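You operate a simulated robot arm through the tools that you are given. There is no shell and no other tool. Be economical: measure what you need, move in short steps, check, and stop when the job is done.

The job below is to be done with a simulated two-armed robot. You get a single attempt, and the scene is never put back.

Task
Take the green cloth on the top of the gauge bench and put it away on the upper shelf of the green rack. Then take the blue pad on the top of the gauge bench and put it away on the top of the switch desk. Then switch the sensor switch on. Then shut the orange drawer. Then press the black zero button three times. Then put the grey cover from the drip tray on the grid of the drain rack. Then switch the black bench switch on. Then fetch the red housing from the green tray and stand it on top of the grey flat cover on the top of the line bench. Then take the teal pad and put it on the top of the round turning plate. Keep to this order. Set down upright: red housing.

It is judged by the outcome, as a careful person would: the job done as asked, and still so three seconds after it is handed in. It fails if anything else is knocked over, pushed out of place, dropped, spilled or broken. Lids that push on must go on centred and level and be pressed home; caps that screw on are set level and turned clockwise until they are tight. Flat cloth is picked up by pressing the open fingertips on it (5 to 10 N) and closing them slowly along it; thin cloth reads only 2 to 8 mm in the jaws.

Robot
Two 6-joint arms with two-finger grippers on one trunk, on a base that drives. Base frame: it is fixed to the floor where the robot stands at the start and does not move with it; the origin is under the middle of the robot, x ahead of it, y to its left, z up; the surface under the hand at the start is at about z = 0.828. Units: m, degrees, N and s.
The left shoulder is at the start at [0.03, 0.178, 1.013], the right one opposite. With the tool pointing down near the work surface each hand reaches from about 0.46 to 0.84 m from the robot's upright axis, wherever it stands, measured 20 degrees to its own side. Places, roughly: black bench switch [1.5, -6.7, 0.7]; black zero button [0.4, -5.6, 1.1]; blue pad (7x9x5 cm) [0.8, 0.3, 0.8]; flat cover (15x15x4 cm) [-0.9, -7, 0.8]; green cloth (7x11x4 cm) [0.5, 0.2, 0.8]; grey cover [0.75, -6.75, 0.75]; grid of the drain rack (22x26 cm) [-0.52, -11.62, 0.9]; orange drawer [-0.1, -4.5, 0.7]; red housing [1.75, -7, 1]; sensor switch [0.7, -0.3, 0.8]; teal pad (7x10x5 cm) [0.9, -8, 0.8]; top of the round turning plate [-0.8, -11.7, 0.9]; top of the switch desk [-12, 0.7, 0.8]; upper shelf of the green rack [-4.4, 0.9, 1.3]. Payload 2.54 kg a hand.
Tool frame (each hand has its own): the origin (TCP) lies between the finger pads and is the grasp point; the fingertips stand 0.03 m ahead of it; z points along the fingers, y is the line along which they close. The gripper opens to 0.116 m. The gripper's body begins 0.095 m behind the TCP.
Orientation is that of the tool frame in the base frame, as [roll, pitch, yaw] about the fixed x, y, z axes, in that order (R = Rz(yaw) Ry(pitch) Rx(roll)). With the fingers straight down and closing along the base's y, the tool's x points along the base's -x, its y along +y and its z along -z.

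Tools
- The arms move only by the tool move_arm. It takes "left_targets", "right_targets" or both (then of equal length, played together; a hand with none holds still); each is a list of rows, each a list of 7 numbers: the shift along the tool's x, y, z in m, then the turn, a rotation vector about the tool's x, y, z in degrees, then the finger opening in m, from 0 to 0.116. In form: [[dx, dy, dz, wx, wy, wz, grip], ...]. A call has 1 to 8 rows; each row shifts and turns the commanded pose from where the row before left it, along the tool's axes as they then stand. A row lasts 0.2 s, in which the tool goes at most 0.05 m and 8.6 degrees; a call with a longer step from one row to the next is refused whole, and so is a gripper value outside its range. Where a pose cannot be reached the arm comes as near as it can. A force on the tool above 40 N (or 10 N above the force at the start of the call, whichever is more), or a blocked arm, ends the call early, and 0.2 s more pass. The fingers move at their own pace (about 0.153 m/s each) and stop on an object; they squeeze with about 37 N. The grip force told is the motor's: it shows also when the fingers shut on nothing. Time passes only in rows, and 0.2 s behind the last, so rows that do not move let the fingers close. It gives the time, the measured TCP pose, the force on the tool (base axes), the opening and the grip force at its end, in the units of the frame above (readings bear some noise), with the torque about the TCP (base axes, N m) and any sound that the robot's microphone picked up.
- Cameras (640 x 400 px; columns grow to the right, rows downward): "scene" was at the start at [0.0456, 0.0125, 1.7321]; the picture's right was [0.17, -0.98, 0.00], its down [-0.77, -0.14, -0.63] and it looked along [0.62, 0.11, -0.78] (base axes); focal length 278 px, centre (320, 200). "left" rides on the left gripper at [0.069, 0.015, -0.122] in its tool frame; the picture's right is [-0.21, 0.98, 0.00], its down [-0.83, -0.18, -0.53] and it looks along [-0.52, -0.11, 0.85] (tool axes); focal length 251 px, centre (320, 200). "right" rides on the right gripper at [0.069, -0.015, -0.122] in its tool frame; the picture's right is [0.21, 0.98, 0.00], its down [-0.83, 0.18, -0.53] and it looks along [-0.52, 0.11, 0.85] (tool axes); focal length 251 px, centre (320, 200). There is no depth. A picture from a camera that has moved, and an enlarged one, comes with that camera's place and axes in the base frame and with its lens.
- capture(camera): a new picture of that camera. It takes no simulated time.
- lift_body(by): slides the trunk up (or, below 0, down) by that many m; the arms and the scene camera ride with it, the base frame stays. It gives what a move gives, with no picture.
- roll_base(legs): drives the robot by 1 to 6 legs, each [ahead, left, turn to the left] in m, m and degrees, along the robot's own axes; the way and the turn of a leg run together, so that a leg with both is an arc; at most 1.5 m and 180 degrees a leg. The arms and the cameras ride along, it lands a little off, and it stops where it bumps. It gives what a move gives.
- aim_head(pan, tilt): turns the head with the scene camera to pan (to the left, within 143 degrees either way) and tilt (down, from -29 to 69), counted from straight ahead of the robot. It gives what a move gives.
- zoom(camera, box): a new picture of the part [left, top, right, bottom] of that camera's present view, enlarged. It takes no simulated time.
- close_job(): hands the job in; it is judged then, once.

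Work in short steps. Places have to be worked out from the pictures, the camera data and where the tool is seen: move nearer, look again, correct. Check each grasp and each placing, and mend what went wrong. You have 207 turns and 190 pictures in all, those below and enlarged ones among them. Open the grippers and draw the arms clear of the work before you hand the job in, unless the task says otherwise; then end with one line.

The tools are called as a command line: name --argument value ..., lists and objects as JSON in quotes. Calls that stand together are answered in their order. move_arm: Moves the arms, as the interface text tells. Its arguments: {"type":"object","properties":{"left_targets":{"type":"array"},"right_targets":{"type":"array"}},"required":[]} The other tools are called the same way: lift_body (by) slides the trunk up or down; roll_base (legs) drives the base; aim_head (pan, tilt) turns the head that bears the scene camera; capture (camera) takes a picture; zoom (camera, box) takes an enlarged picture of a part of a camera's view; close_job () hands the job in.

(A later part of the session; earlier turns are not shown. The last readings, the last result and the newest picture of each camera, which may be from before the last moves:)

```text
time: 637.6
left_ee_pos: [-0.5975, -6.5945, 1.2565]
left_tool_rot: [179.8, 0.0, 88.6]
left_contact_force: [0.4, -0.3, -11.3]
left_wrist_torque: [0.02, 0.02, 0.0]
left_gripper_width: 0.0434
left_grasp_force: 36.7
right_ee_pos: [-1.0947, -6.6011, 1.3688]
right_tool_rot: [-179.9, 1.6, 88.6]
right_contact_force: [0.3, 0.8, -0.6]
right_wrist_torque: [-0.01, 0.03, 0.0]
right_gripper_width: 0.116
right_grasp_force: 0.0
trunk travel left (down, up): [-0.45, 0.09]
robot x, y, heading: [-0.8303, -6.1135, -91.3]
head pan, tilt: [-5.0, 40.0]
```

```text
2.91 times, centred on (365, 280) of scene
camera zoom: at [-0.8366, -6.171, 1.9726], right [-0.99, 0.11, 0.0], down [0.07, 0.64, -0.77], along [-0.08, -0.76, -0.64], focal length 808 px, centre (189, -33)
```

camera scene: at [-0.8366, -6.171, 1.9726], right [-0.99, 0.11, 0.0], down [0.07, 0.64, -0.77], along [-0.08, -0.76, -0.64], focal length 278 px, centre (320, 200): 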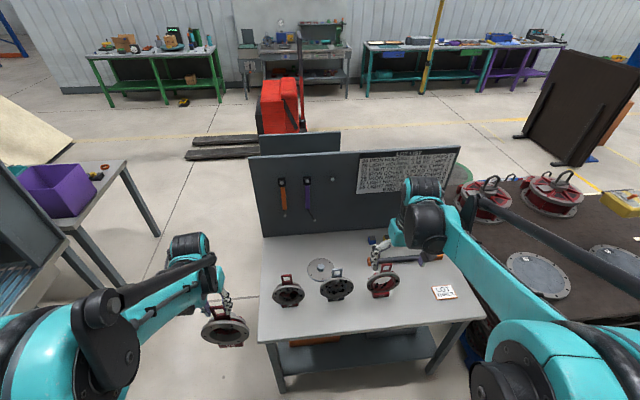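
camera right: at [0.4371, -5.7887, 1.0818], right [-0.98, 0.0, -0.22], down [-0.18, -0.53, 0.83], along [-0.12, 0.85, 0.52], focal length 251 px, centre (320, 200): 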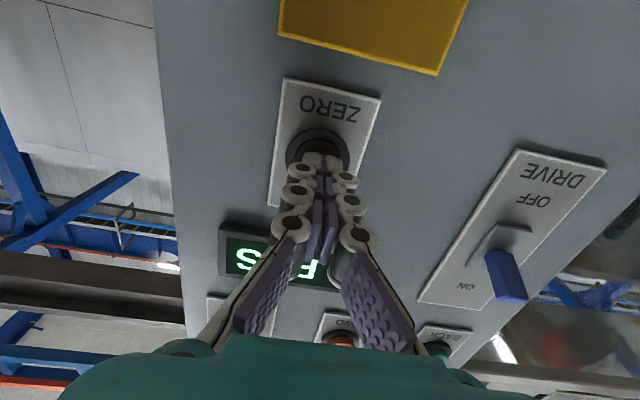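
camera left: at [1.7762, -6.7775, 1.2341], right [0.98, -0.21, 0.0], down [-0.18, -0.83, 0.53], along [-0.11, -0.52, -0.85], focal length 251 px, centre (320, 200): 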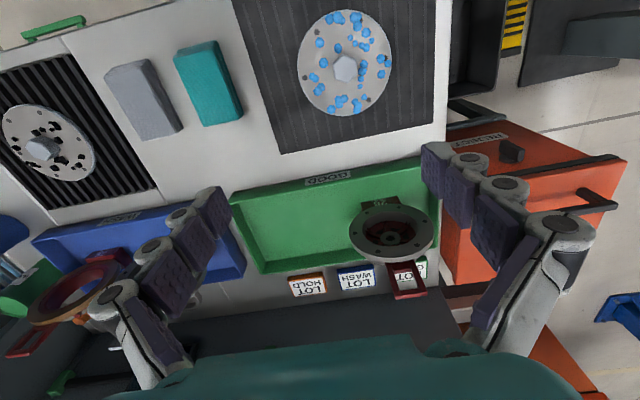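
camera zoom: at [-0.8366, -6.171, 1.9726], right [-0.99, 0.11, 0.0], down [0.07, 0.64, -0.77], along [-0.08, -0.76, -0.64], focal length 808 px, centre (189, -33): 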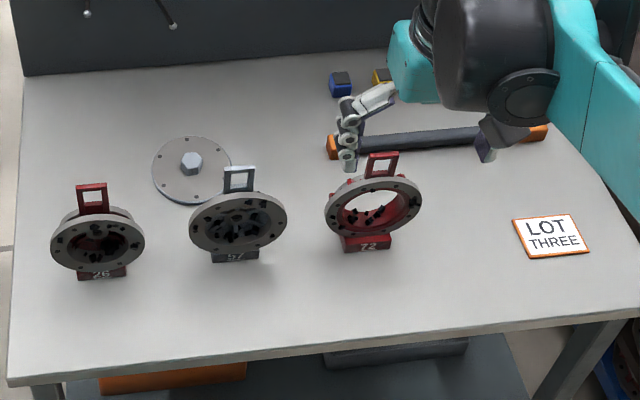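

The flat cover has a hex knob in its centre, so the foot must go beside it. I'll look with the right-hand camera to judge foot size and positions.

capture --camera "right"

zoom --camera "left" --box '[180, 40, 460, 260]'

```text
62 pictures are left
camera right: at [-1.1084, -6.5296, 1.4895], right [0.98, 0.19, -0.01], down [0.16, -0.82, 0.56], along [0.1, -0.55, -0.83], focal length 251 px, centre (320, 200)
```

right: 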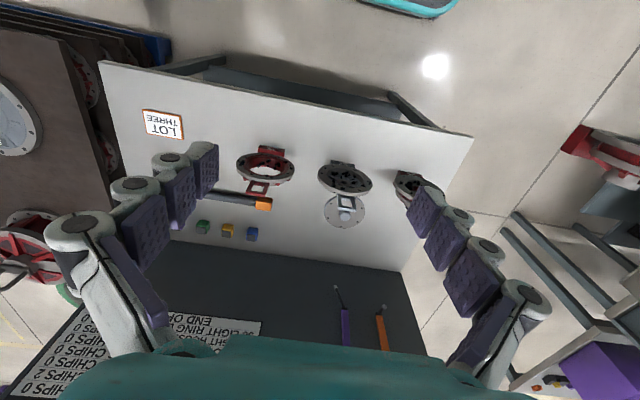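

```text
1.82 times, centred on (320, 150) of left
camera zoom: at [-0.5824, -6.5267, 1.3787], right [0.97, -0.24, 0.0], down [-0.2, -0.82, 0.53], along [-0.13, -0.52, -0.85], focal length 457 px, centre (320, 291)
```

zoom: 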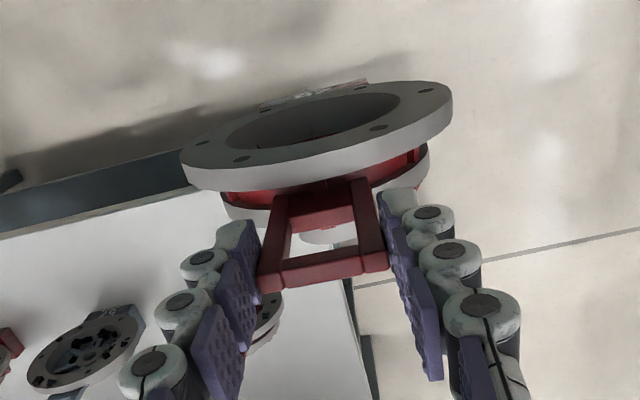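

I'll zoom the right camera on the cover area.

zoom --camera "right" --box '[220, 130, 440, 250]'

```text
2.91 times, centred on (330, 190) of right
camera zoom: at [-1.1084, -6.5296, 1.4895], right [0.98, 0.19, -0.01], down [0.16, -0.82, 0.56], along [0.1, -0.55, -0.83], focal length 731 px, centre (291, 229)
```

zoom: 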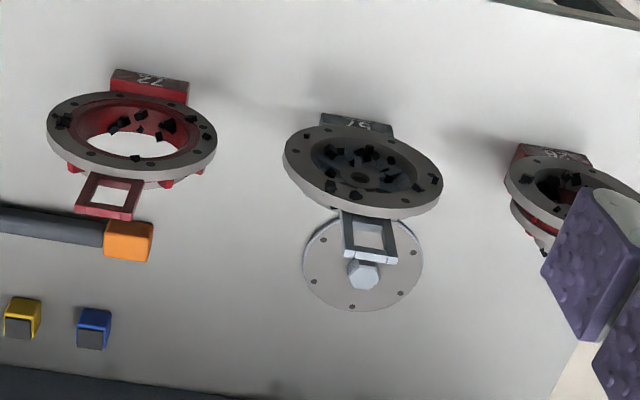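

The loop sits right over the centre of mass (the wrist torque is near zero). I want to see how deep the housing's foot is, so I'll look sideways at the red housing still in the drip tray.

aim_head --pan 62 --tilt 30

zoom --camera "scene" --box '[200, 100, 440, 260]'

```text
time: 638.9
left_ee_pos: [-0.5981, -6.5953, 1.2559]
left_tool_rot: [179.9, -0.1, 88.6]
left_contact_force: [-0.3, -0.5, -10.4]
left_wrist_torque: [0.02, -0.02, 0.01]
left_gripper_width: 0.0434
left_grasp_force: 36.8
right_ee_pos: [-1.0943, -6.6006, 1.37]
right_tool_rot: [-179.9, 1.4, 88.8]
right_contact_force: [-0.1, -0.1, 0.5]
right_wrist_torque: [0.01, 0.03, -0.03]
right_gripper_width: 0.1158
right_grasp_force: 0.1
trunk travel left (down, up): [-0.45, 0.09]
robot x, y, heading: [-0.8292, -6.1163, -91.3]
head pan, tilt: [62.0, 30.0]
```

```text
2.50 times, centred on (320, 180) of scene
camera zoom: at [-0.7483, -6.1309, 1.988], right [-0.49, -0.87, 0.0], down [-0.44, 0.25, -0.87], along [0.75, -0.42, -0.5], focal length 694 px, centre (320, 250)
```

zoom: 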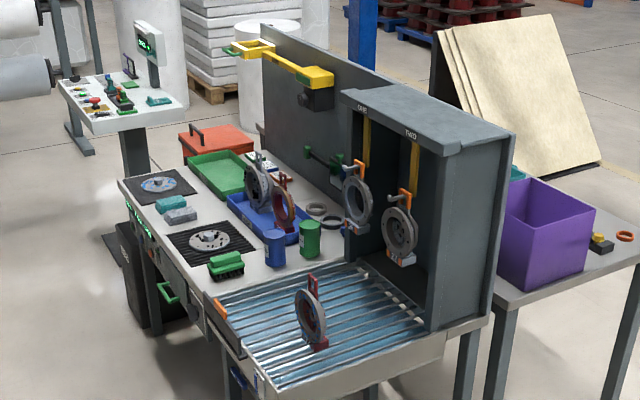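

zoom --camera "scene" --box '[300, 195, 340, 240]'

```text
8.89 times, centred on (320, 218) of scene
camera zoom: at [-0.7483, -6.1309, 1.988], right [-0.49, -0.87, 0.0], down [-0.44, 0.25, -0.87], along [0.75, -0.42, -0.5], focal length 2469 px, centre (320, 44)
```

zoom: 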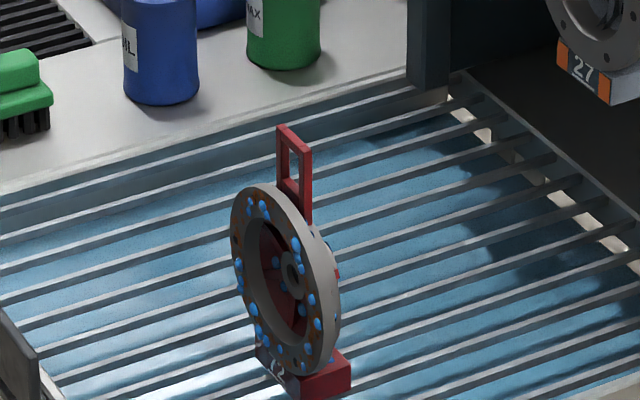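

Now it's clear: the foot is a small block (about 6 × 4.3 cm) centred under the loop. The knob triangulates to [-0.930, -7.031], top z≈0.795, so I'll stand the foot on the plate just behind the knob, at y≈-7.078. I'll drive closer.

roll_base --legs '[[0, -0.32, 1.3], [0.28, 0, 0]]'

aim_head --pan 15 --tilt 50

capture --camera "scene"

capture --camera "right"

```text
time: 642.6
left_ee_pos: [-0.9021, -6.8602, 1.257]
left_tool_rot: [179.9, 0.1, 90.0]
left_contact_force: [-0.7, -0.1, -10.6]
left_wrist_torque: [0.01, -0.02, -0.01]
left_gripper_width: 0.0432
left_grasp_force: 36.7
right_ee_pos: [-1.3973, -6.8809, 1.3691]
right_tool_rot: [-180.0, 1.6, 90.2]
right_contact_force: [0.5, 0.6, 0.1]
right_wrist_torque: [-0.03, -0.02, 0.01]
right_gripper_width: 0.1159
right_grasp_force: 0.0
trunk travel left (down, up): [-0.45, 0.09]
robot x, y, heading: [-1.1417, -6.3896, -90.0]
head pan, tilt: [62.0, 30.0]
```

```text
time: 643.8
left_ee_pos: [-0.9007, -6.8614, 1.2558]
left_tool_rot: [179.9, 0.0, 90.0]
left_contact_force: [-0.9, 0.1, -11.0]
left_wrist_torque: [0.0, -0.01, 0.0]
left_gripper_width: 0.0431
left_grasp_force: 37.1
right_ee_pos: [-1.398, -6.8818, 1.3689]
right_tool_rot: [-179.8, 1.5, 90.2]
right_contact_force: [-0.7, 0.1, 0.1]
right_wrist_torque: [0.01, -0.01, -0.01]
right_gripper_width: 0.1159
right_grasp_force: 0.0
trunk travel left (down, up): [-0.45, 0.09]
robot x, y, heading: [-1.1422, -6.3881, -90.0]
head pan, tilt: [15.0, 50.0]
```

```text
57 pictures are left
camera scene: at [-1.1235, -6.4347, 1.9585], right [-0.97, -0.26, 0.0], down [-0.2, 0.74, -0.64], along [0.17, -0.62, -0.77], focal length 278 px, centre (320, 200)
```

scene: 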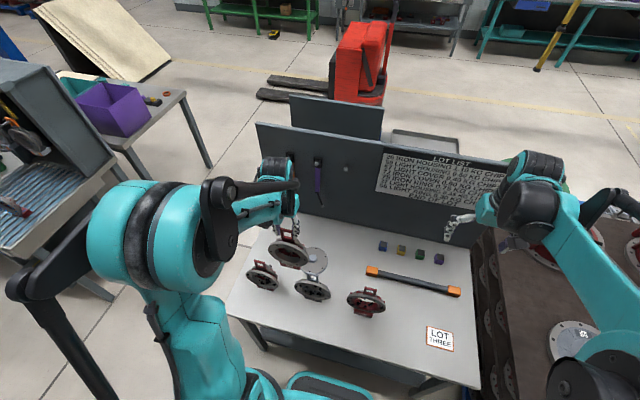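

```text
56 pictures are left
camera right: at [-1.4134, -6.8102, 1.4895], right [0.98, 0.22, -0.01], down [0.18, -0.81, 0.56], along [0.11, -0.54, -0.83], focal length 251 px, centre (320, 200)
```

right: 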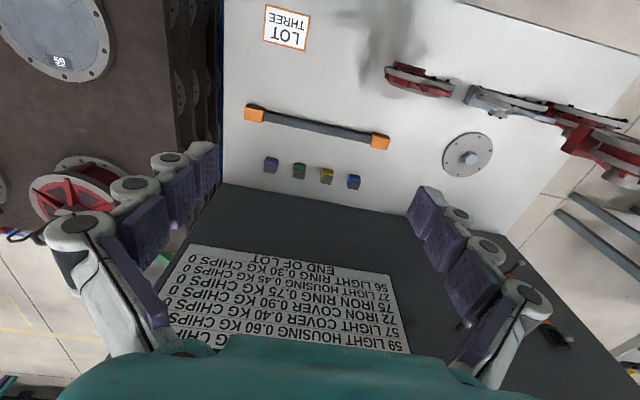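

The lot list confirms that 57 is a cover, so the drain-rack item was right. I'll zoom once more on the flat cover for accuracy.

zoom --camera "right" --box '[420, 110, 520, 200]'

zoom --camera "scene" --box '[240, 200, 360, 320]'

```text
4.44 times, centred on (470, 155) of right
camera zoom: at [-1.4134, -6.8102, 1.4895], right [0.98, 0.22, -0.01], down [0.18, -0.81, 0.56], along [0.11, -0.54, -0.83], focal length 1118 px, centre (-347, 400)
```

zoom: 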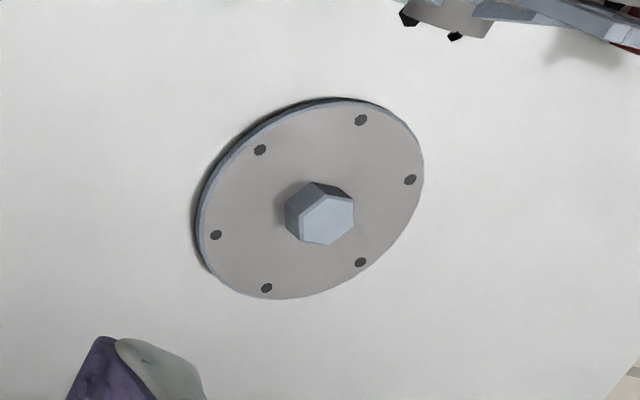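

```text
3.33 times, centred on (300, 260) of scene
camera zoom: at [-1.1235, -6.4347, 1.9585], right [-0.97, -0.26, 0.0], down [-0.2, 0.74, -0.64], along [0.17, -0.62, -0.77], focal length 926 px, centre (387, 0)
```

zoom: 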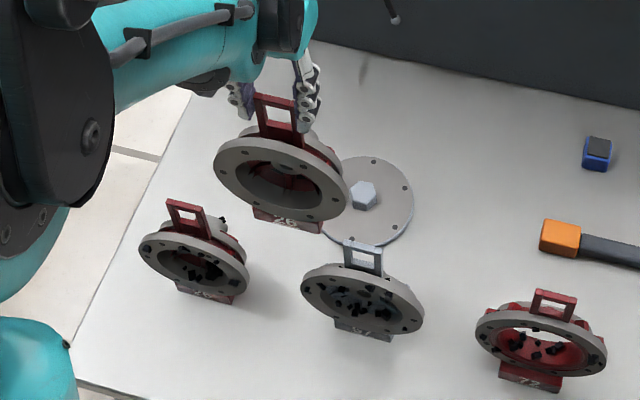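

Both views agree: knob at [-0.930, -7.011], top z≈0.816. I'll carry the housing over to TCP [-0.930, -7.053] at the present height, then begin lowering.

move_arm --left_targets '[[-0.038, -0.006, 0, 0, 0, 0, 0.02], [-0.038, -0.006, 0, 0, 0, 0, 0.02], [-0.038, -0.006, 0, 0, 0, 0, 0.02], [-0.038, -0.006, 0, 0, 0, 0, 0.02], [-0.039, -0.005, 0, 0, 0, 0, 0.02], [0, 0, 0.045, 0, 0, 0, 0.02], [0, 0, 0.045, 0, 0, 0, 0.02], [0, 0, 0.045, 0, 0, 0, 0.02]]'

zoom --camera "right" --box '[400, 60, 560, 200]'

```text
time: 645.5
left_ee_pos: [-0.9285, -7.0542, 1.1216]
left_tool_rot: [179.8, 0.0, 90.1]
left_contact_force: [0.2, -1.0, -10.9]
left_wrist_torque: [0.0, 0.01, -0.03]
left_gripper_width: 0.0431
left_grasp_force: 37.0
right_ee_pos: [-1.397, -6.8827, 1.3673]
right_tool_rot: [-179.9, 1.3, 90.3]
right_contact_force: [0.4, 0.1, -0.3]
right_wrist_torque: [-0.02, 0.01, -0.01]
right_gripper_width: 0.1161
right_grasp_force: 0.1
trunk travel left (down, up): [-0.45, 0.09]
robot x, y, heading: [-1.1425, -6.3884, -89.7]
head pan, tilt: [15.0, 50.0]
```

```text
2.86 times, centred on (480, 130) of right
camera zoom: at [-1.4132, -6.8119, 1.489], right [0.98, 0.22, -0.01], down [0.18, -0.81, 0.55], along [0.11, -0.54, -0.83], focal length 718 px, centre (-137, 400)
```

zoom: 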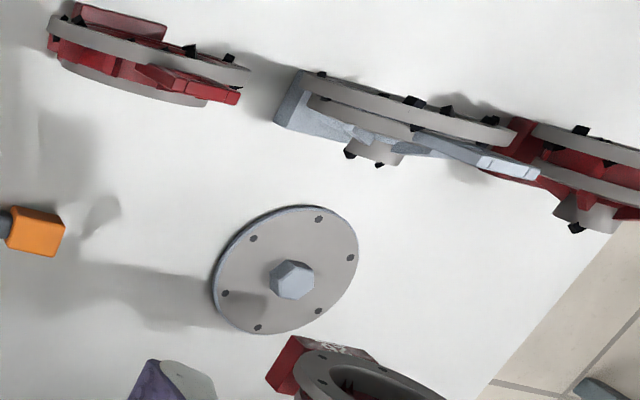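

The foot's position agrees with the plan. I'll lower 90 mm and look again before touching.

move_arm --left_targets '[[-0.001, -0.001, 0.045, 0, 0, 0, 0.02], [0, 0, 0.045, 0, 0, 0, 0.02]]'

zoom --camera "right" --box '[400, 60, 560, 200]'

zoom --camera "scene" --box '[240, 180, 360, 320]'

```text
time: 646.1
left_ee_pos: [-0.9307, -7.0561, 1.0316]
left_tool_rot: [179.9, 0.0, 90.0]
left_contact_force: [0.8, -0.4, -11.5]
left_wrist_torque: [0.06, -0.01, -0.02]
left_gripper_width: 0.0431
left_grasp_force: 36.8
right_ee_pos: [-1.3971, -6.8834, 1.3689]
right_tool_rot: [-179.8, 1.4, 90.2]
right_contact_force: [1.1, 0.3, -0.1]
right_wrist_torque: [0.05, 0.0, -0.01]
right_gripper_width: 0.116
right_grasp_force: 0.1
trunk travel left (down, up): [-0.45, 0.09]
robot x, y, heading: [-1.1446, -6.385, -89.9]
head pan, tilt: [15.0, 50.0]
```

```text
2.86 times, centred on (480, 130) of right
camera zoom: at [-1.413, -6.8122, 1.489], right [0.98, 0.22, -0.01], down [0.19, -0.81, 0.55], along [0.11, -0.54, -0.83], focal length 718 px, centre (-137, 400)
```

zoom: 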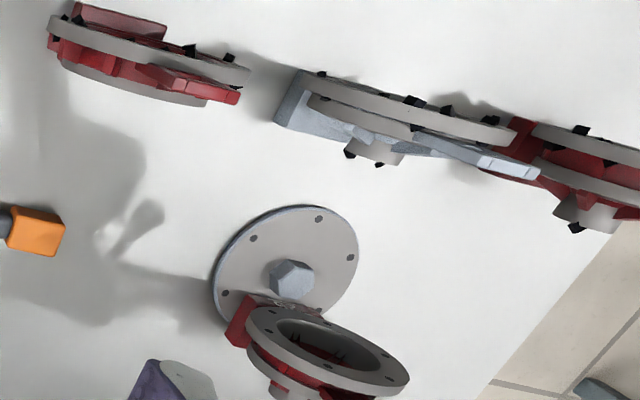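

```text
2.86 times, centred on (300, 250) of scene
camera zoom: at [-1.123, -6.4372, 1.9584], right [-0.97, -0.26, 0.0], down [-0.2, 0.74, -0.64], along [0.17, -0.62, -0.77], focal length 794 px, centre (377, 57)
```

zoom: 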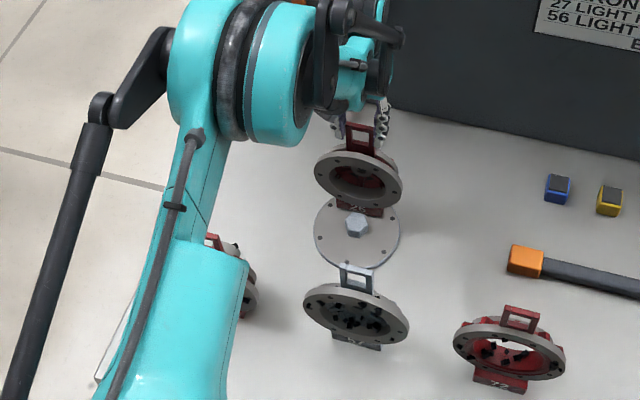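

The foot clears the knob by a few millimetres. I'll nudge 3 mm back and lower in fine steps until contact.

move_arm --left_targets '[[-0.003, 0, 0.005, 0, 0, 0, 0.02], [0, 0, 0.005, 0, 0, 0, 0.02], [0, 0, 0.005, 0, 0, 0, 0.02], [0, 0, 0.004, 0, 0, 0, 0.02], [0, 0, 0.004, 0, 0, 0, 0.02]]'

```text
time: 647.4
left_ee_pos: [-0.9311, -7.0551, 1.0097]
left_tool_rot: [179.8, 0.0, 90.1]
left_contact_force: [5.1, 3.7, 17.8]
left_wrist_torque: [0.25, -0.25, 0.03]
left_gripper_width: 0.0434
left_grasp_force: 36.7
right_ee_pos: [-1.398, -6.8796, 1.3688]
right_tool_rot: [-179.9, 1.5, 90.2]
right_contact_force: [-0.8, -0.5, 0.5]
right_wrist_torque: [0.03, -0.04, 0.0]
right_gripper_width: 0.116
right_grasp_force: 0.1
trunk travel left (down, up): [-0.45, 0.09]
robot x, y, heading: [-1.1432, -6.3906, -89.9]
head pan, tilt: [15.0, 50.0]
```

Contact felt (about 29 N net). I'll check that the foot is flat on the plate and clear of the knob.

zoom --camera "right" --box '[420, 90, 520, 180]'

zoom --camera "scene" --box '[280, 220, 340, 280]'

```text
4.44 times, centred on (470, 135) of right
camera zoom: at [-1.4135, -6.8081, 1.4901], right [0.98, 0.22, -0.01], down [0.18, -0.81, 0.56], along [0.11, -0.54, -0.83], focal length 1118 px, centre (-347, 489)
```

zoom: 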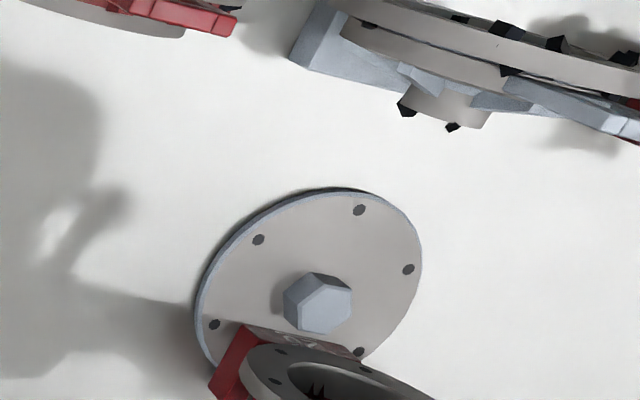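

```text
6.67 times, centred on (310, 250) of scene
camera zoom: at [-1.1238, -6.4318, 1.9586], right [-0.97, -0.26, 0.0], down [-0.2, 0.74, -0.64], along [0.17, -0.62, -0.77], focal length 1852 px, centre (387, -133)
```

zoom: 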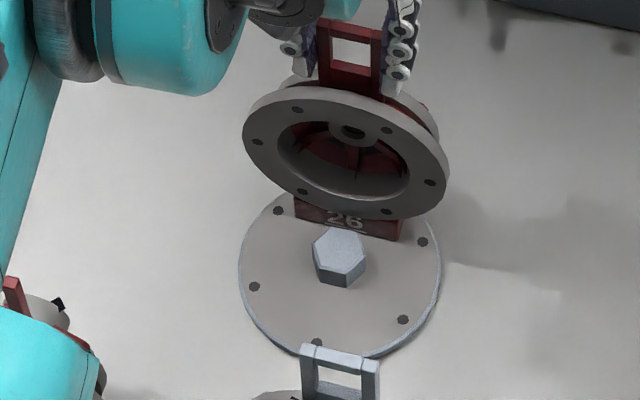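

The foot sits flat, but there's about 2 cm between it and the knob, so its rear edge overhangs. I'll lift slightly, bring it 15 mm forward and set it down again.

move_arm --left_targets '[[0, 0, -0.012, 0, 0, 0, 0.02], [0.008, 0.002, 0, 0, 0, 0, 0.02], [0.007, 0.002, 0, 0, 0, 0, 0.02], [0, 0, 0.005, 0, 0, 0, 0.02], [0, 0, 0.004, 0, 0, 0, 0.02]]'

zoom --camera "scene" --box '[280, 220, 340, 280]'

zoom --camera "right" --box '[420, 90, 520, 180]'

```text
time: 648.5
left_ee_pos: [-0.9277, -7.0427, 1.0125]
left_tool_rot: [179.8, -0.1, 90.1]
left_contact_force: [-0.4, 0.0, -9.9]
left_wrist_torque: [0.06, 0.01, 0.01]
left_gripper_width: 0.0432
left_grasp_force: 37.1
right_ee_pos: [-1.3984, -6.882, 1.368]
right_tool_rot: [-179.9, 1.6, 90.2]
right_contact_force: [0.0, 0.9, -0.5]
right_wrist_torque: [0.0, 0.04, -0.02]
right_gripper_width: 0.116
right_grasp_force: 0.1
trunk travel left (down, up): [-0.45, 0.09]
robot x, y, heading: [-1.1439, -6.3863, -89.8]
head pan, tilt: [15.0, 50.0]
```

```text
6.67 times, centred on (310, 250) of scene
camera zoom: at [-1.1236, -6.4349, 1.9585], right [-0.97, -0.26, 0.0], down [-0.2, 0.74, -0.64], along [0.17, -0.62, -0.77], focal length 1852 px, centre (387, -133)
```

zoom: 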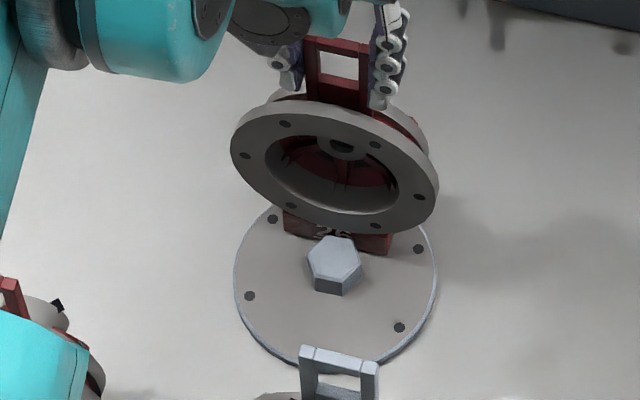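

```text
4.44 times, centred on (470, 135) of right
camera zoom: at [-1.4135, -6.8104, 1.4894], right [0.98, 0.22, -0.01], down [0.18, -0.81, 0.56], along [0.11, -0.54, -0.83], focal length 1118 px, centre (-347, 489)
```

zoom: 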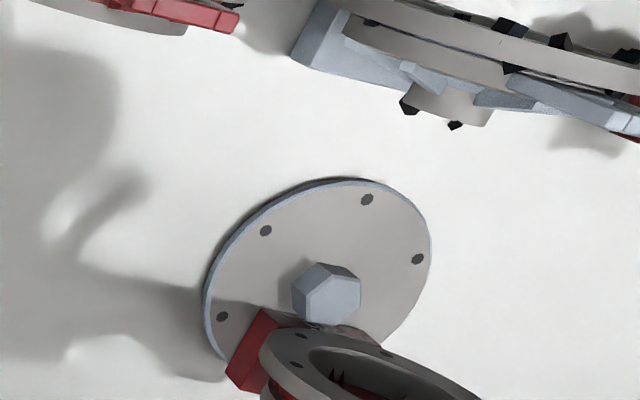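

There's still about 1 cm to spare, so I'll bring it 6 mm closer to the knob and lower to contact.

move_arm --left_targets '[[0.006, 0.0, 0, 0, 0, 0, 0.02], [0, 0, 0.003, 0, 0, 0, 0.02], [0, 0, 0.003, 0, 0, 0, 0.02]]'

zoom --camera "scene" --box '[280, 220, 340, 280]'

```text
time: 649.4
left_ee_pos: [-0.9268, -7.0353, 1.0083]
left_tool_rot: [179.8, 0.1, 90.1]
left_contact_force: [2.6, -6.9, 28.2]
left_wrist_torque: [-0.38, -0.11, 0.24]
left_gripper_width: 0.0438
left_grasp_force: 36.7
right_ee_pos: [-1.3997, -6.8796, 1.3706]
right_tool_rot: [-179.9, 1.6, 90.3]
right_contact_force: [-0.1, -0.7, 0.0]
right_wrist_torque: [0.03, -0.02, -0.03]
right_gripper_width: 0.1161
right_grasp_force: 0.0
trunk travel left (down, up): [-0.45, 0.09]
robot x, y, heading: [-1.1447, -6.3908, -89.6]
head pan, tilt: [15.0, 50.0]
```

```text
6.67 times, centred on (310, 250) of scene
camera zoom: at [-1.1252, -6.4303, 1.9591], right [-0.97, -0.26, 0.0], down [-0.2, 0.74, -0.64], along [0.17, -0.62, -0.77], focal length 1852 px, centre (387, -133)
```

zoom: 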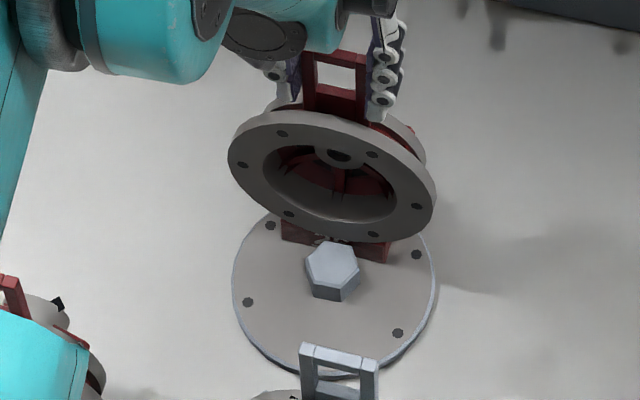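

Contact at the same height, so the foot is on the plate just behind the knob. I'll ease the pressure off and open slowly.

move_arm --left_targets '[[-0.001, 0, -0.002, 0, 0, 0, 0.02], [0, 0, 0, 0, 0, 0, 0.046], [0, 0, 0, 0, 0, 0, 0.049], [0, 0, 0, 0, 0, 0, 0.053], [0, 0, 0, 0, 0, 0, 0.058], [0, 0, 0, 0, 0, 0, 0.058]]'

zoom --camera "scene" --box '[270, 210, 350, 290]'

zoom --camera "right" --box '[420, 90, 540, 190]'

```text
time: 650.8
left_ee_pos: [-0.9277, -7.0374, 1.0074]
left_tool_rot: [179.7, 0.1, 90.1]
left_contact_force: [0.3, 0.0, -0.4]
left_wrist_torque: [-0.01, -0.01, 0.02]
left_gripper_width: 0.0581
left_grasp_force: 0.2
right_ee_pos: [-1.398, -6.8809, 1.3692]
right_tool_rot: [-179.9, 1.5, 90.2]
right_contact_force: [0.3, 0.0, -0.1]
right_wrist_torque: [0.04, 0.03, -0.04]
right_gripper_width: 0.1159
right_grasp_force: 0.1
trunk travel left (down, up): [-0.45, 0.09]
robot x, y, heading: [-1.1426, -6.3888, -89.8]
head pan, tilt: [15.0, 50.0]
```

```text
5.00 times, centred on (310, 250) of scene
camera zoom: at [-1.1242, -6.4335, 1.9586], right [-0.97, -0.26, 0.0], down [-0.2, 0.74, -0.64], along [0.17, -0.62, -0.77], focal length 1389 px, centre (370, -50)
```

zoom: 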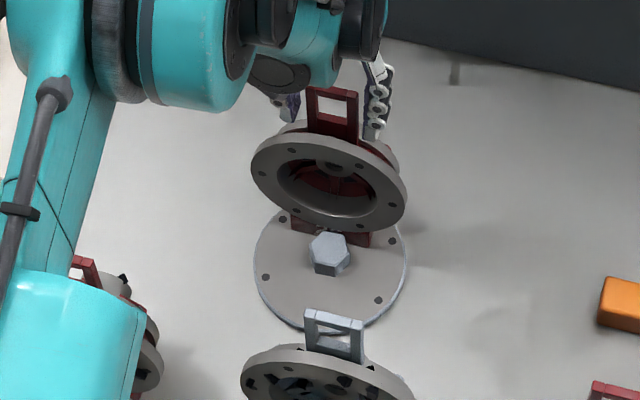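

```text
4.00 times, centred on (480, 140) of right
camera zoom: at [-1.4139, -6.8093, 1.4897], right [0.98, 0.22, -0.01], down [0.18, -0.81, 0.56], along [0.11, -0.54, -0.83], focal length 1006 px, centre (-320, 440)
```

zoom: 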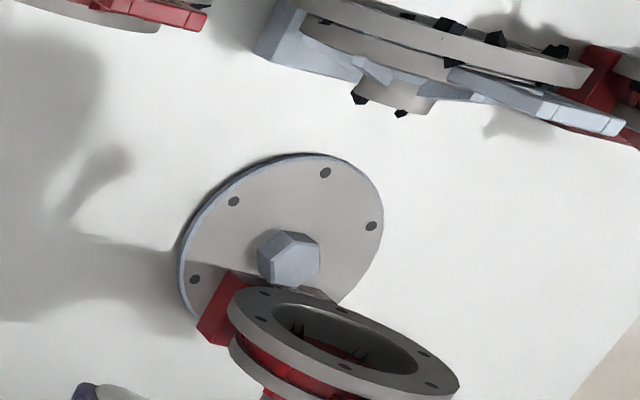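

It stands free. I'll open wider and rise straight up.

move_arm --left_targets '[[0, 0, 0, 0, 0, 0, 0.075], [0, 0, -0.02, 0, 0, 0, 0.075], [0, 0, -0.04, 0, 0, 0, 0.075], [0, 0, -0.045, 0, 0, 0, 0.08], [0, 0, -0.045, 0, 0, 0, 0.09], [0.035, 0, -0.03, 0, 0, 0, 0.1], [0.045, 0, 0, 0, 0, 0, 0.1], [0.045, 0, 0, 0, 0, 0, 0.1]]'

zoom --camera "scene" --box '[240, 190, 400, 320]'

```text
time: 652.5
left_ee_pos: [-0.9282, -6.9124, 1.1894]
left_tool_rot: [179.8, 0.1, 90.0]
left_contact_force: [0.5, 0.9, -0.1]
left_wrist_torque: [-0.02, -0.02, -0.02]
left_gripper_width: 0.1
left_grasp_force: 0.1
right_ee_pos: [-1.3981, -6.8791, 1.3702]
right_tool_rot: [-179.9, 1.6, 90.2]
right_contact_force: [-0.1, -0.6, -0.6]
right_wrist_torque: [-0.03, 0.01, -0.01]
right_gripper_width: 0.1159
right_grasp_force: 0.0
trunk travel left (down, up): [-0.45, 0.09]
robot x, y, heading: [-1.1424, -6.3899, -90.3]
head pan, tilt: [15.0, 50.0]
```

```text
3.08 times, centred on (320, 255) of scene
camera zoom: at [-1.1243, -6.431, 1.9586], right [-0.97, -0.26, 0.0], down [-0.2, 0.74, -0.64], along [0.17, -0.62, -0.77], focal length 855 px, centre (320, 31)
```

zoom: 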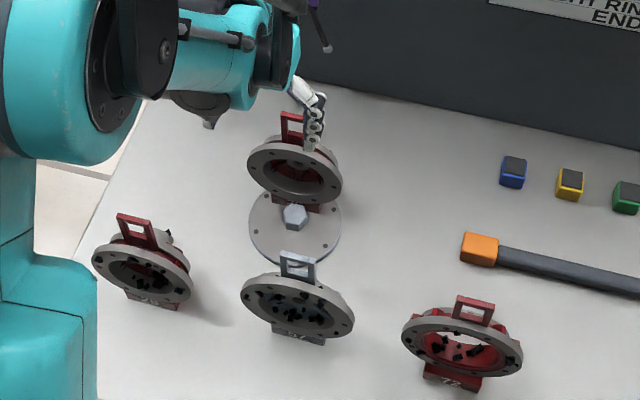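

The housing stands upright on the flat cover. Last item: the teal pad. I'll go back east to the corridor, south to y≈-8.8 and east towards the table.

roll_base --legs '[[-0.25, 0, 0.3], [0, 1.04, 0], [1.3, 0, 0], [1.35, 0, 0]]'

```text
time: 671.8
left_ee_pos: [0.2101, -9.2834, 1.1894]
left_tool_rot: [179.8, 0.2, 91.8]
left_contact_force: [-0.2, -0.2, 0.3]
left_wrist_torque: [-0.02, -0.03, 0.0]
left_gripper_width: 0.1001
left_grasp_force: 0.1
right_ee_pos: [-0.2629, -9.2642, 1.3688]
right_tool_rot: [-179.9, 1.5, 91.8]
right_contact_force: [-0.7, 0.6, -1.1]
right_wrist_torque: [0.0, -0.03, 0.04]
right_gripper_width: 0.1159
right_grasp_force: 0.0
trunk travel left (down, up): [-0.45, 0.09]
robot x, y, heading: [-0.0261, -8.7619, -88.1]
head pan, tilt: [15.0, 50.0]
```

I'll slide east and turn around to face the table.

roll_base --legs '[[0, 0.75, 0], [0, 0, 178]]'

aim_head --pan 0 --tilt 45

capture --camera "scene"

```text
time: 683.1
left_ee_pos: [0.5215, -8.215, 1.1893]
left_tool_rot: [179.7, 0.1, -90.8]
left_contact_force: [-0.5, 0.0, -0.9]
left_wrist_torque: [0.01, 0.03, -0.02]
left_gripper_width: 0.1003
left_grasp_force: 0.1
right_ee_pos: [0.9926, -8.2548, 1.3696]
right_tool_rot: [-179.9, 1.6, -90.7]
right_contact_force: [0.3, 0.3, -0.3]
right_wrist_torque: [0.0, -0.01, 0.02]
right_gripper_width: 0.1159
right_grasp_force: 0.1
trunk travel left (down, up): [-0.45, 0.09]
robot x, y, heading: [0.7258, -8.7449, 89.3]
head pan, tilt: [15.0, 50.0]
```

```text
time: 683.9
left_ee_pos: [0.5208, -8.2137, 1.1894]
left_tool_rot: [179.9, 0.0, -90.9]
left_contact_force: [-0.3, 0.1, -0.6]
left_wrist_torque: [-0.03, 0.0, 0.0]
left_gripper_width: 0.0998
left_grasp_force: 0.1
right_ee_pos: [0.9911, -8.2554, 1.37]
right_tool_rot: [-179.9, 1.7, -90.7]
right_contact_force: [0.5, -0.6, 0.8]
right_wrist_torque: [0.0, -0.02, 0.0]
right_gripper_width: 0.1158
right_grasp_force: 0.2
trunk travel left (down, up): [-0.45, 0.09]
robot x, y, heading: [0.7333, -8.7405, 89.1]
head pan, tilt: [0.0, 45.0]
```

```text
42 pictures are left
camera scene: at [0.7314, -8.693, 1.9655], right [1.0, -0.01, 0.0], down [-0.01, -0.71, -0.71], along [0.01, 0.71, -0.71], focal length 278 px, centre (320, 200)
```

scene: 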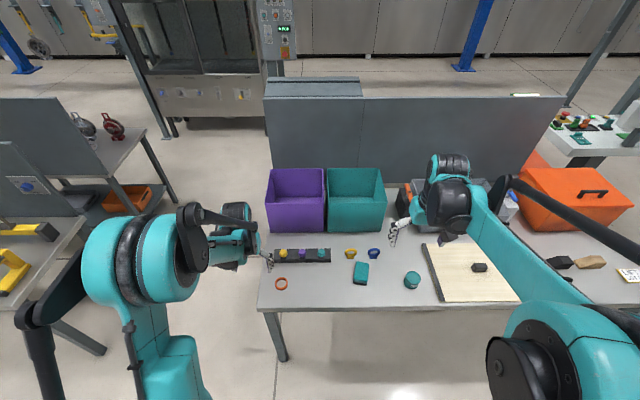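

The teal pad is at about [0.923, -8.026], long side along y. I'll bring the right hand above it and look.

move_arm --right_targets '[[-0.028, 0.0085, 0.039, 0, 0, 0, 0.1], [-0.028, 0.0085, 0.039, 0, 0, 0, 0.1], [-0.028, 0.0085, 0.039, 0, 0, 0, 0.1], [-0.028, 0.0085, 0.039, 0, 0, 0, 0.1], [-0.028, 0.0085, 0.039, 0, 0, 0, 0.1], [-0.028, 0.0085, 0.039, 0, 0, 0, 0.1], [-0.028, 0.0085, 0.039, 0, 0, 0, 0.1], [-0.028, 0.0085, 0.039, 0, 0, 0, 0.1]]'

capture --camera "right"

```text
time: 685.7
left_ee_pos: [0.5214, -8.2129, 1.1886]
left_tool_rot: [179.8, 0.0, -90.9]
left_contact_force: [0.9, -0.3, 0.1]
left_wrist_torque: [-0.02, -0.04, 0.02]
left_gripper_width: 0.1002
left_grasp_force: 0.0
right_ee_pos: [0.9278, -8.0163, 1.064]
right_tool_rot: [-179.8, 1.5, -90.7]
right_contact_force: [0.2, 0.2, -0.2]
right_wrist_torque: [-0.03, 0.02, -0.02]
right_gripper_width: 0.1001
right_grasp_force: 0.0
trunk travel left (down, up): [-0.45, 0.09]
robot x, y, heading: [0.7307, -8.7461, 89.2]
head pan, tilt: [0.0, 45.0]
```

```text
41 pictures are left
camera right: at [0.9413, -8.0906, 1.1844], right [-0.98, -0.2, -0.01], down [-0.17, 0.81, 0.55], along [-0.11, 0.54, -0.83], focal length 251 px, centre (320, 200)
```

right: 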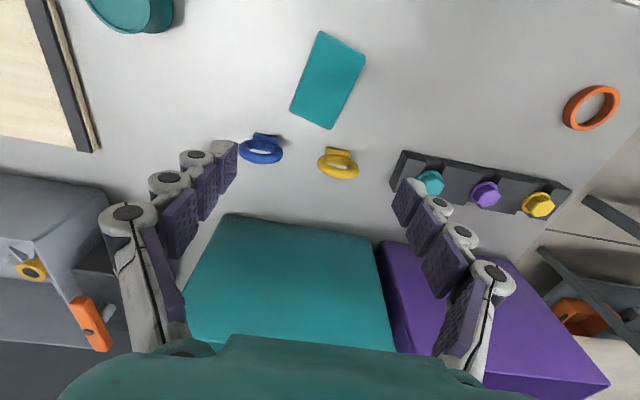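

The pad is turned about 13.5° clockwise, centred at [0.922, -8.034]. I'll rotate to match, centre and descend partway.

move_arm --right_targets '[[0.018, 0.006, 0.02, 0, 0, 7, 0.1], [0, 0, 0.04, 0, 0, 6.5, 0.1], [0, 0, 0.045, 0, 0, 0, 0.1], [0, 0, 0.045, 0, 0, 0, 0.1], [0, 0, 0.03, 0, 0, 0, 0.1]]'

capture --camera "right"

```text
time: 686.9
left_ee_pos: [0.5213, -8.2156, 1.1889]
left_tool_rot: [179.8, 0.0, -90.9]
left_contact_force: [0.2, 0.5, 0.5]
left_wrist_torque: [0.02, 0.0, -0.01]
left_gripper_width: 0.1001
left_grasp_force: 0.0
right_ee_pos: [0.9189, -8.0687, 0.9302]
right_tool_rot: [179.7, 1.6, -104.3]
right_contact_force: [0.0, 0.5, -0.1]
right_wrist_torque: [-0.02, -0.05, -0.01]
right_gripper_width: 0.0999
right_grasp_force: 0.0
right hand out of reach, approached as far as the arm can: row 4, 5
trunk travel left (down, up): [-0.45, 0.09]
robot x, y, heading: [0.7305, -8.743, 89.3]
head pan, tilt: [0.0, 45.0]
```

```text
40 pictures are left
camera right: at [0.9163, -8.1435, 1.0499], right [-1.0, 0.03, 0.0], down [0.03, 0.83, 0.56], along [0.02, 0.56, -0.83], focal length 251 px, centre (320, 200)
```

right: 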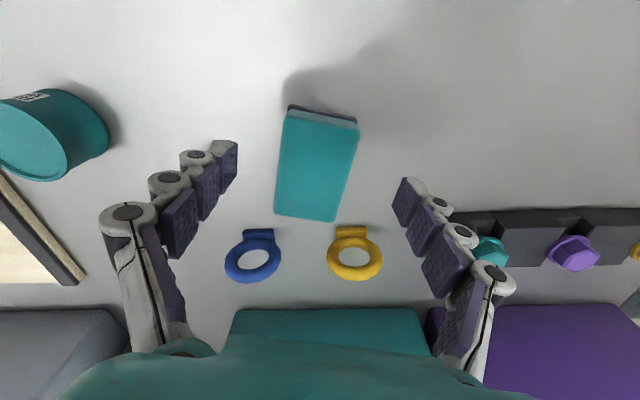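

The trunk is too high for this depth. I'll raise the hand, shift it onto the pad's centre, lower the trunk 0.18 m and check.

move_arm --right_targets '[[0, 0, -0.045, 0, 0, 0, 0.1], [0, 0, -0.045, 0, 0, 0, 0.1], [-0.029, 0.004, -0.03, 0, 0, 0, 0.1]]'

lift_body --by -0.18

capture --camera "right"

```text
time: 687.7
left_ee_pos: [0.5215, -8.2148, 1.1884]
left_tool_rot: [179.8, 0.0, -90.9]
left_contact_force: [0.3, 0.5, -0.2]
left_wrist_torque: [-0.01, -0.01, 0.0]
left_gripper_width: 0.1
left_grasp_force: 0.1
right_ee_pos: [0.9227, -8.0418, 1.049]
right_tool_rot: [179.8, 1.5, -104.4]
right_contact_force: [0.3, 0.2, -0.5]
right_wrist_torque: [-0.06, -0.03, -0.03]
right_gripper_width: 0.1
right_grasp_force: 0.0
trunk travel left (down, up): [-0.45, 0.09]
robot x, y, heading: [0.7301, -8.7432, 89.1]
head pan, tilt: [0.0, 45.0]
```

```text
time: 689.7
left_ee_pos: [0.5216, -8.2148, 1.0094]
left_tool_rot: [179.8, 0.1, -90.9]
left_contact_force: [1.4, -0.6, 0.8]
left_wrist_torque: [-0.02, 0.0, 0.06]
left_gripper_width: 0.0999
left_grasp_force: 0.2
right_ee_pos: [0.9231, -8.0427, 0.871]
right_tool_rot: [179.6, 1.4, -104.1]
right_contact_force: [0.3, -0.1, 0.0]
right_wrist_torque: [0.01, 0.0, 0.04]
right_gripper_width: 0.1
right_grasp_force: 0.0
trunk travel left (down, up): [-0.27, 0.27]
robot x, y, heading: [0.7332, -8.7452, 89.1]
head pan, tilt: [0.0, 45.0]
```

```text
39 pictures are left
camera right: at [0.9198, -8.118, 0.991], right [-1.0, 0.03, 0.0], down [0.03, 0.83, 0.56], along [0.02, 0.56, -0.83], focal length 251 px, centre (320, 200)
```

right: 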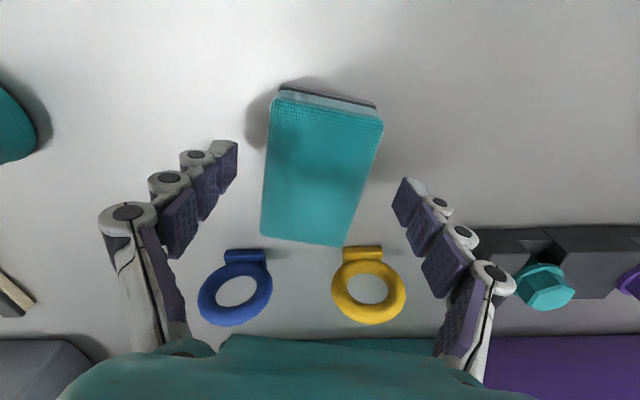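

Centred. I'll lower gently, watching for contact, then close.

move_arm --right_targets '[[0, 0, 0.015, 0, 0, 0, 0.1], [0, 0, 0.01, 0, 0, 0, 0.1], [0, 0, 0.008, 0, 0, 0, 0.1], [0, 0, 0, 0, 0, 0, 0.1]]'

capture --camera "right"

```text
time: 690.7
left_ee_pos: [0.5207, -8.2153, 1.01]
left_tool_rot: [179.9, 0.1, -90.9]
left_contact_force: [-0.3, -0.5, -0.2]
left_wrist_torque: [-0.01, 0.0, -0.02]
left_gripper_width: 0.1
left_grasp_force: 0.1
right_ee_pos: [0.9232, -8.0435, 0.8375]
right_tool_rot: [179.9, 1.6, -104.2]
right_contact_force: [-0.2, 1.0, 2.9]
right_wrist_torque: [-0.08, -0.15, 0.04]
right_gripper_width: 0.1015
right_grasp_force: 1.3
trunk travel left (down, up): [-0.27, 0.27]
robot x, y, heading: [0.7305, -8.7432, 89.3]
head pan, tilt: [0.0, 45.0]
```

```text
38 pictures are left
camera right: at [0.9203, -8.1175, 0.9581], right [-1.0, 0.03, 0.0], down [0.03, 0.83, 0.56], along [0.02, 0.56, -0.83], focal length 251 px, centre (320, 200)
```

right: 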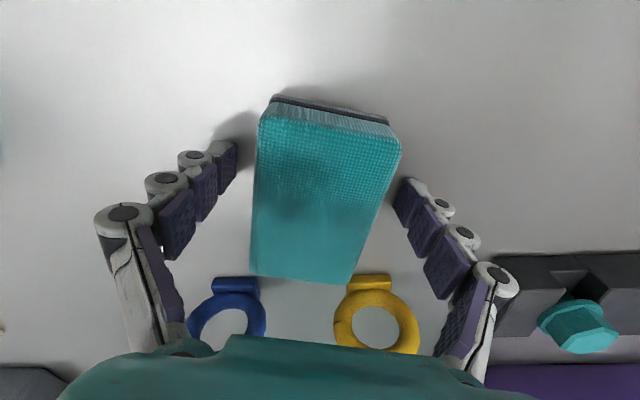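

The fingertips just touch the table. I'll rise 3 mm, close on the pad and lift.

move_arm --right_targets '[[0, 0, -0.004, 0, 0, 0, 0.08], [0, 0, 0, 0, 0, 0, 0.05], [0, 0, 0, 0, 0, 0, 0.02], [0, 0, 0, 0, 0, 0, 0.02], [0, 0, -0.03, 0, 0, 0, 0.02], [0, 0, -0.045, 0, 0, 0, 0.02], [0, 0, -0.045, 0, 0, 0, 0.02]]'

capture --camera "right"

```text
time: 691.4
left_ee_pos: [0.5207, -8.2177, 1.0115]
left_tool_rot: [179.9, 0.3, -90.9]
left_contact_force: [-0.4, -0.4, -0.5]
left_wrist_torque: [0.0, 0.0, 0.03]
left_gripper_width: 0.1002
left_grasp_force: 0.1
right_ee_pos: [0.9268, -8.0427, 0.8484]
right_tool_rot: [-179.9, 1.9, -104.4]
right_contact_force: [7.3, 4.4, 50.2]
right_wrist_torque: [-1.01, 0.08, 0.12]
right_gripper_width: 0.0609
right_grasp_force: 45.4
trunk travel left (down, up): [-0.27, 0.27]
robot x, y, heading: [0.7316, -8.7439, 89.0]
head pan, tilt: [0.0, 45.0]
stopped in row 3 (right hand): the force on the tool passed its limit at 48 N (the readings are from after the stop); the commanded pose is now the measured one
```

```text
37 pictures are left
camera right: at [0.9229, -8.1192, 0.9682], right [-1.0, 0.04, -0.01], down [0.03, 0.83, 0.56], along [0.03, 0.56, -0.83], focal length 251 px, centre (320, 200)
```

right: 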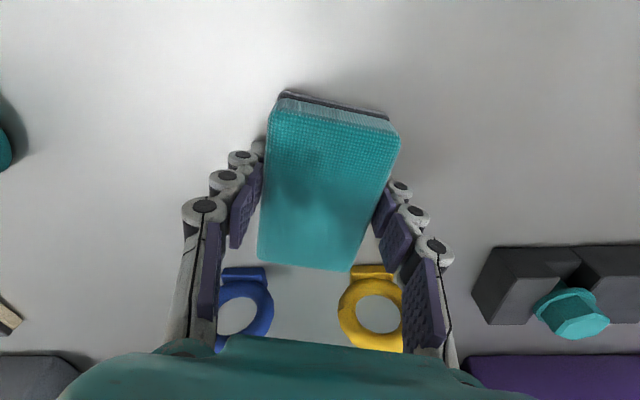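

The closing fingertips pressed on the table and pushed the hand up; the grip is at 61 mm. I'll ease up a few mm and keep closing gently.

move_arm --right_targets '[[0, 0, -0.004, 0, 0, 0, 0.04], [0, 0, 0, 0, 0, 0, 0.02], [0, 0, 0, 0, 0, 0, 0.02]]'

capture --camera "right"

```text
time: 692.2
left_ee_pos: [0.5224, -8.2168, 1.0109]
left_tool_rot: [179.8, 0.2, -91.0]
left_contact_force: [-0.2, -0.5, 0.4]
left_wrist_torque: [-0.01, -0.01, 0.01]
left_gripper_width: 0.1
left_grasp_force: 0.0
right_ee_pos: [0.9272, -8.0439, 0.8468]
right_tool_rot: [179.9, 1.6, -104.5]
right_contact_force: [10.7, 2.6, 23.7]
right_wrist_torque: [0.05, -0.62, 0.05]
right_gripper_width: 0.061
right_grasp_force: 37.4
trunk travel left (down, up): [-0.27, 0.27]
robot x, y, heading: [0.7266, -8.7441, 89.1]
head pan, tilt: [0.0, 45.0]
```

```text
36 pictures are left
camera right: at [0.9232, -8.1188, 0.9684], right [-1.0, 0.03, -0.01], down [0.03, 0.83, 0.56], along [0.02, 0.56, -0.83], focal length 251 px, centre (320, 200)
```

right: 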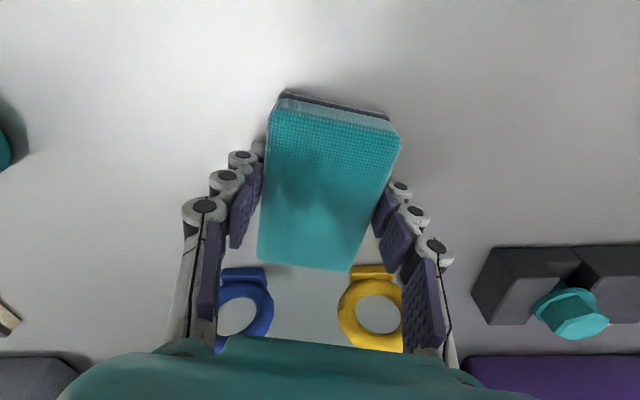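

Gripped at 61 mm. I'll lift slowly.

move_arm --right_targets '[[0, 0, -0.015, 0, 0, 0, 0.02], [0, 0, -0.03, 0, 0, 0, 0.02], [0, 0, -0.045, 0, 0, 0, 0.02], [0, 0, -0.045, 0, 0, 0, 0.02]]'

capture --camera "right"

```text
time: 693.2
left_ee_pos: [0.5224, -8.2152, 1.0089]
left_tool_rot: [179.8, 0.0, -90.8]
left_contact_force: [1.1, -0.5, 0.4]
left_wrist_torque: [0.04, -0.01, 0.01]
left_gripper_width: 0.0999
left_grasp_force: 0.0
right_ee_pos: [0.9278, -8.0474, 0.9842]
right_tool_rot: [179.9, 1.7, -104.4]
right_contact_force: [0.8, 0.0, 0.2]
right_wrist_torque: [0.05, 0.0, 0.0]
right_gripper_width: 0.061
right_grasp_force: 36.9
trunk travel left (down, up): [-0.27, 0.27]
robot x, y, heading: [0.732, -8.7456, 89.2]
head pan, tilt: [0.0, 45.0]
```

```text
35 pictures are left
camera right: at [0.9225, -8.1215, 1.1049], right [-1.0, 0.03, 0.0], down [0.03, 0.83, 0.56], along [0.02, 0.56, -0.83], focal length 251 px, centre (320, 200)
```

right: 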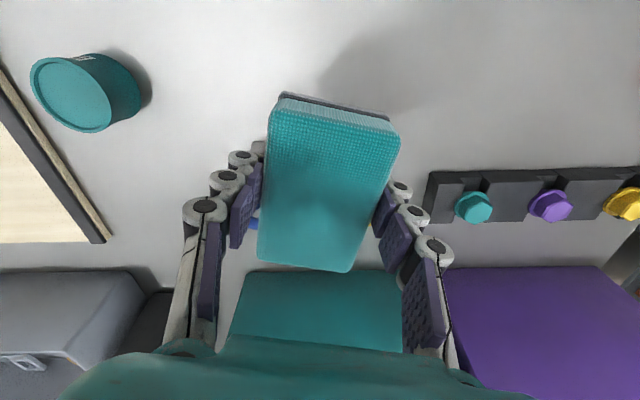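

The pad is held. I'll raise and draw it in, raise the trunk, then turn and move to the lane east of the forks.

move_arm --right_targets '[[0.02, 0, -0.04, 0, 0, 0, 0.02], [0.04, 0, -0.02, 0, 0, 0, 0.02], [0.045, 0, 0, 0, 0, 0, 0.02], [0.045, 0, 0, 0, 0, -7, 0.02], [0.03, 0, 0, 0, 0, -7, 0.02]]'

lift_body --by 0.15

roll_base --legs '[[-0.05, 0.1, 0], [0, 0, -179.3]]'

```text
time: 694.4
left_ee_pos: [0.5225, -8.2147, 1.0102]
left_tool_rot: [179.8, 0.2, -90.9]
left_contact_force: [0.1, 0.1, -0.5]
left_wrist_torque: [0.0, 0.02, 0.01]
left_gripper_width: 0.1002
left_grasp_force: 0.0
right_ee_pos: [0.8834, -8.2225, 1.0387]
right_tool_rot: [-179.7, 1.6, -90.2]
right_contact_force: [-0.5, -1.9, -0.4]
right_wrist_torque: [0.02, -0.01, 0.0]
right_gripper_width: 0.0611
right_grasp_force: 36.9
trunk travel left (down, up): [-0.27, 0.27]
robot x, y, heading: [0.7283, -8.7403, 89.2]
head pan, tilt: [0.0, 45.0]
```

```text
time: 696.2
left_ee_pos: [0.5219, -8.2156, 1.1586]
left_tool_rot: [179.8, 0.1, -90.9]
left_contact_force: [0.3, 0.3, 0.3]
left_wrist_torque: [-0.02, 0.02, -0.02]
left_gripper_width: 0.1
left_grasp_force: 0.1
right_ee_pos: [0.8839, -8.222, 1.1882]
right_tool_rot: [-179.8, 1.6, -90.4]
right_contact_force: [0.1, -0.8, -0.6]
right_wrist_torque: [-0.02, 0.02, -0.03]
right_gripper_width: 0.061
right_grasp_force: 37.5
trunk travel left (down, up): [-0.42, 0.12]
robot x, y, heading: [0.7299, -8.7433, 89.2]
head pan, tilt: [0.0, 45.0]
```

```text
time: 704.6
left_ee_pos: [0.8755, -9.3059, 1.1593]
left_tool_rot: [179.8, 0.1, 92.9]
left_contact_force: [0.3, -0.7, -0.1]
left_wrist_torque: [0.02, 0.01, 0.0]
left_gripper_width: 0.0999
left_grasp_force: 0.2
right_ee_pos: [0.5134, -9.3229, 1.1872]
right_tool_rot: [-179.7, 1.7, 93.6]
right_contact_force: [-0.7, 0.0, -1.0]
right_wrist_torque: [0.0, 0.01, 0.0]
right_gripper_width: 0.0609
right_grasp_force: 37.1
trunk travel left (down, up): [-0.42, 0.12]
robot x, y, heading: [0.629, -8.7921, -87.2]
head pan, tilt: [0.0, 45.0]
```

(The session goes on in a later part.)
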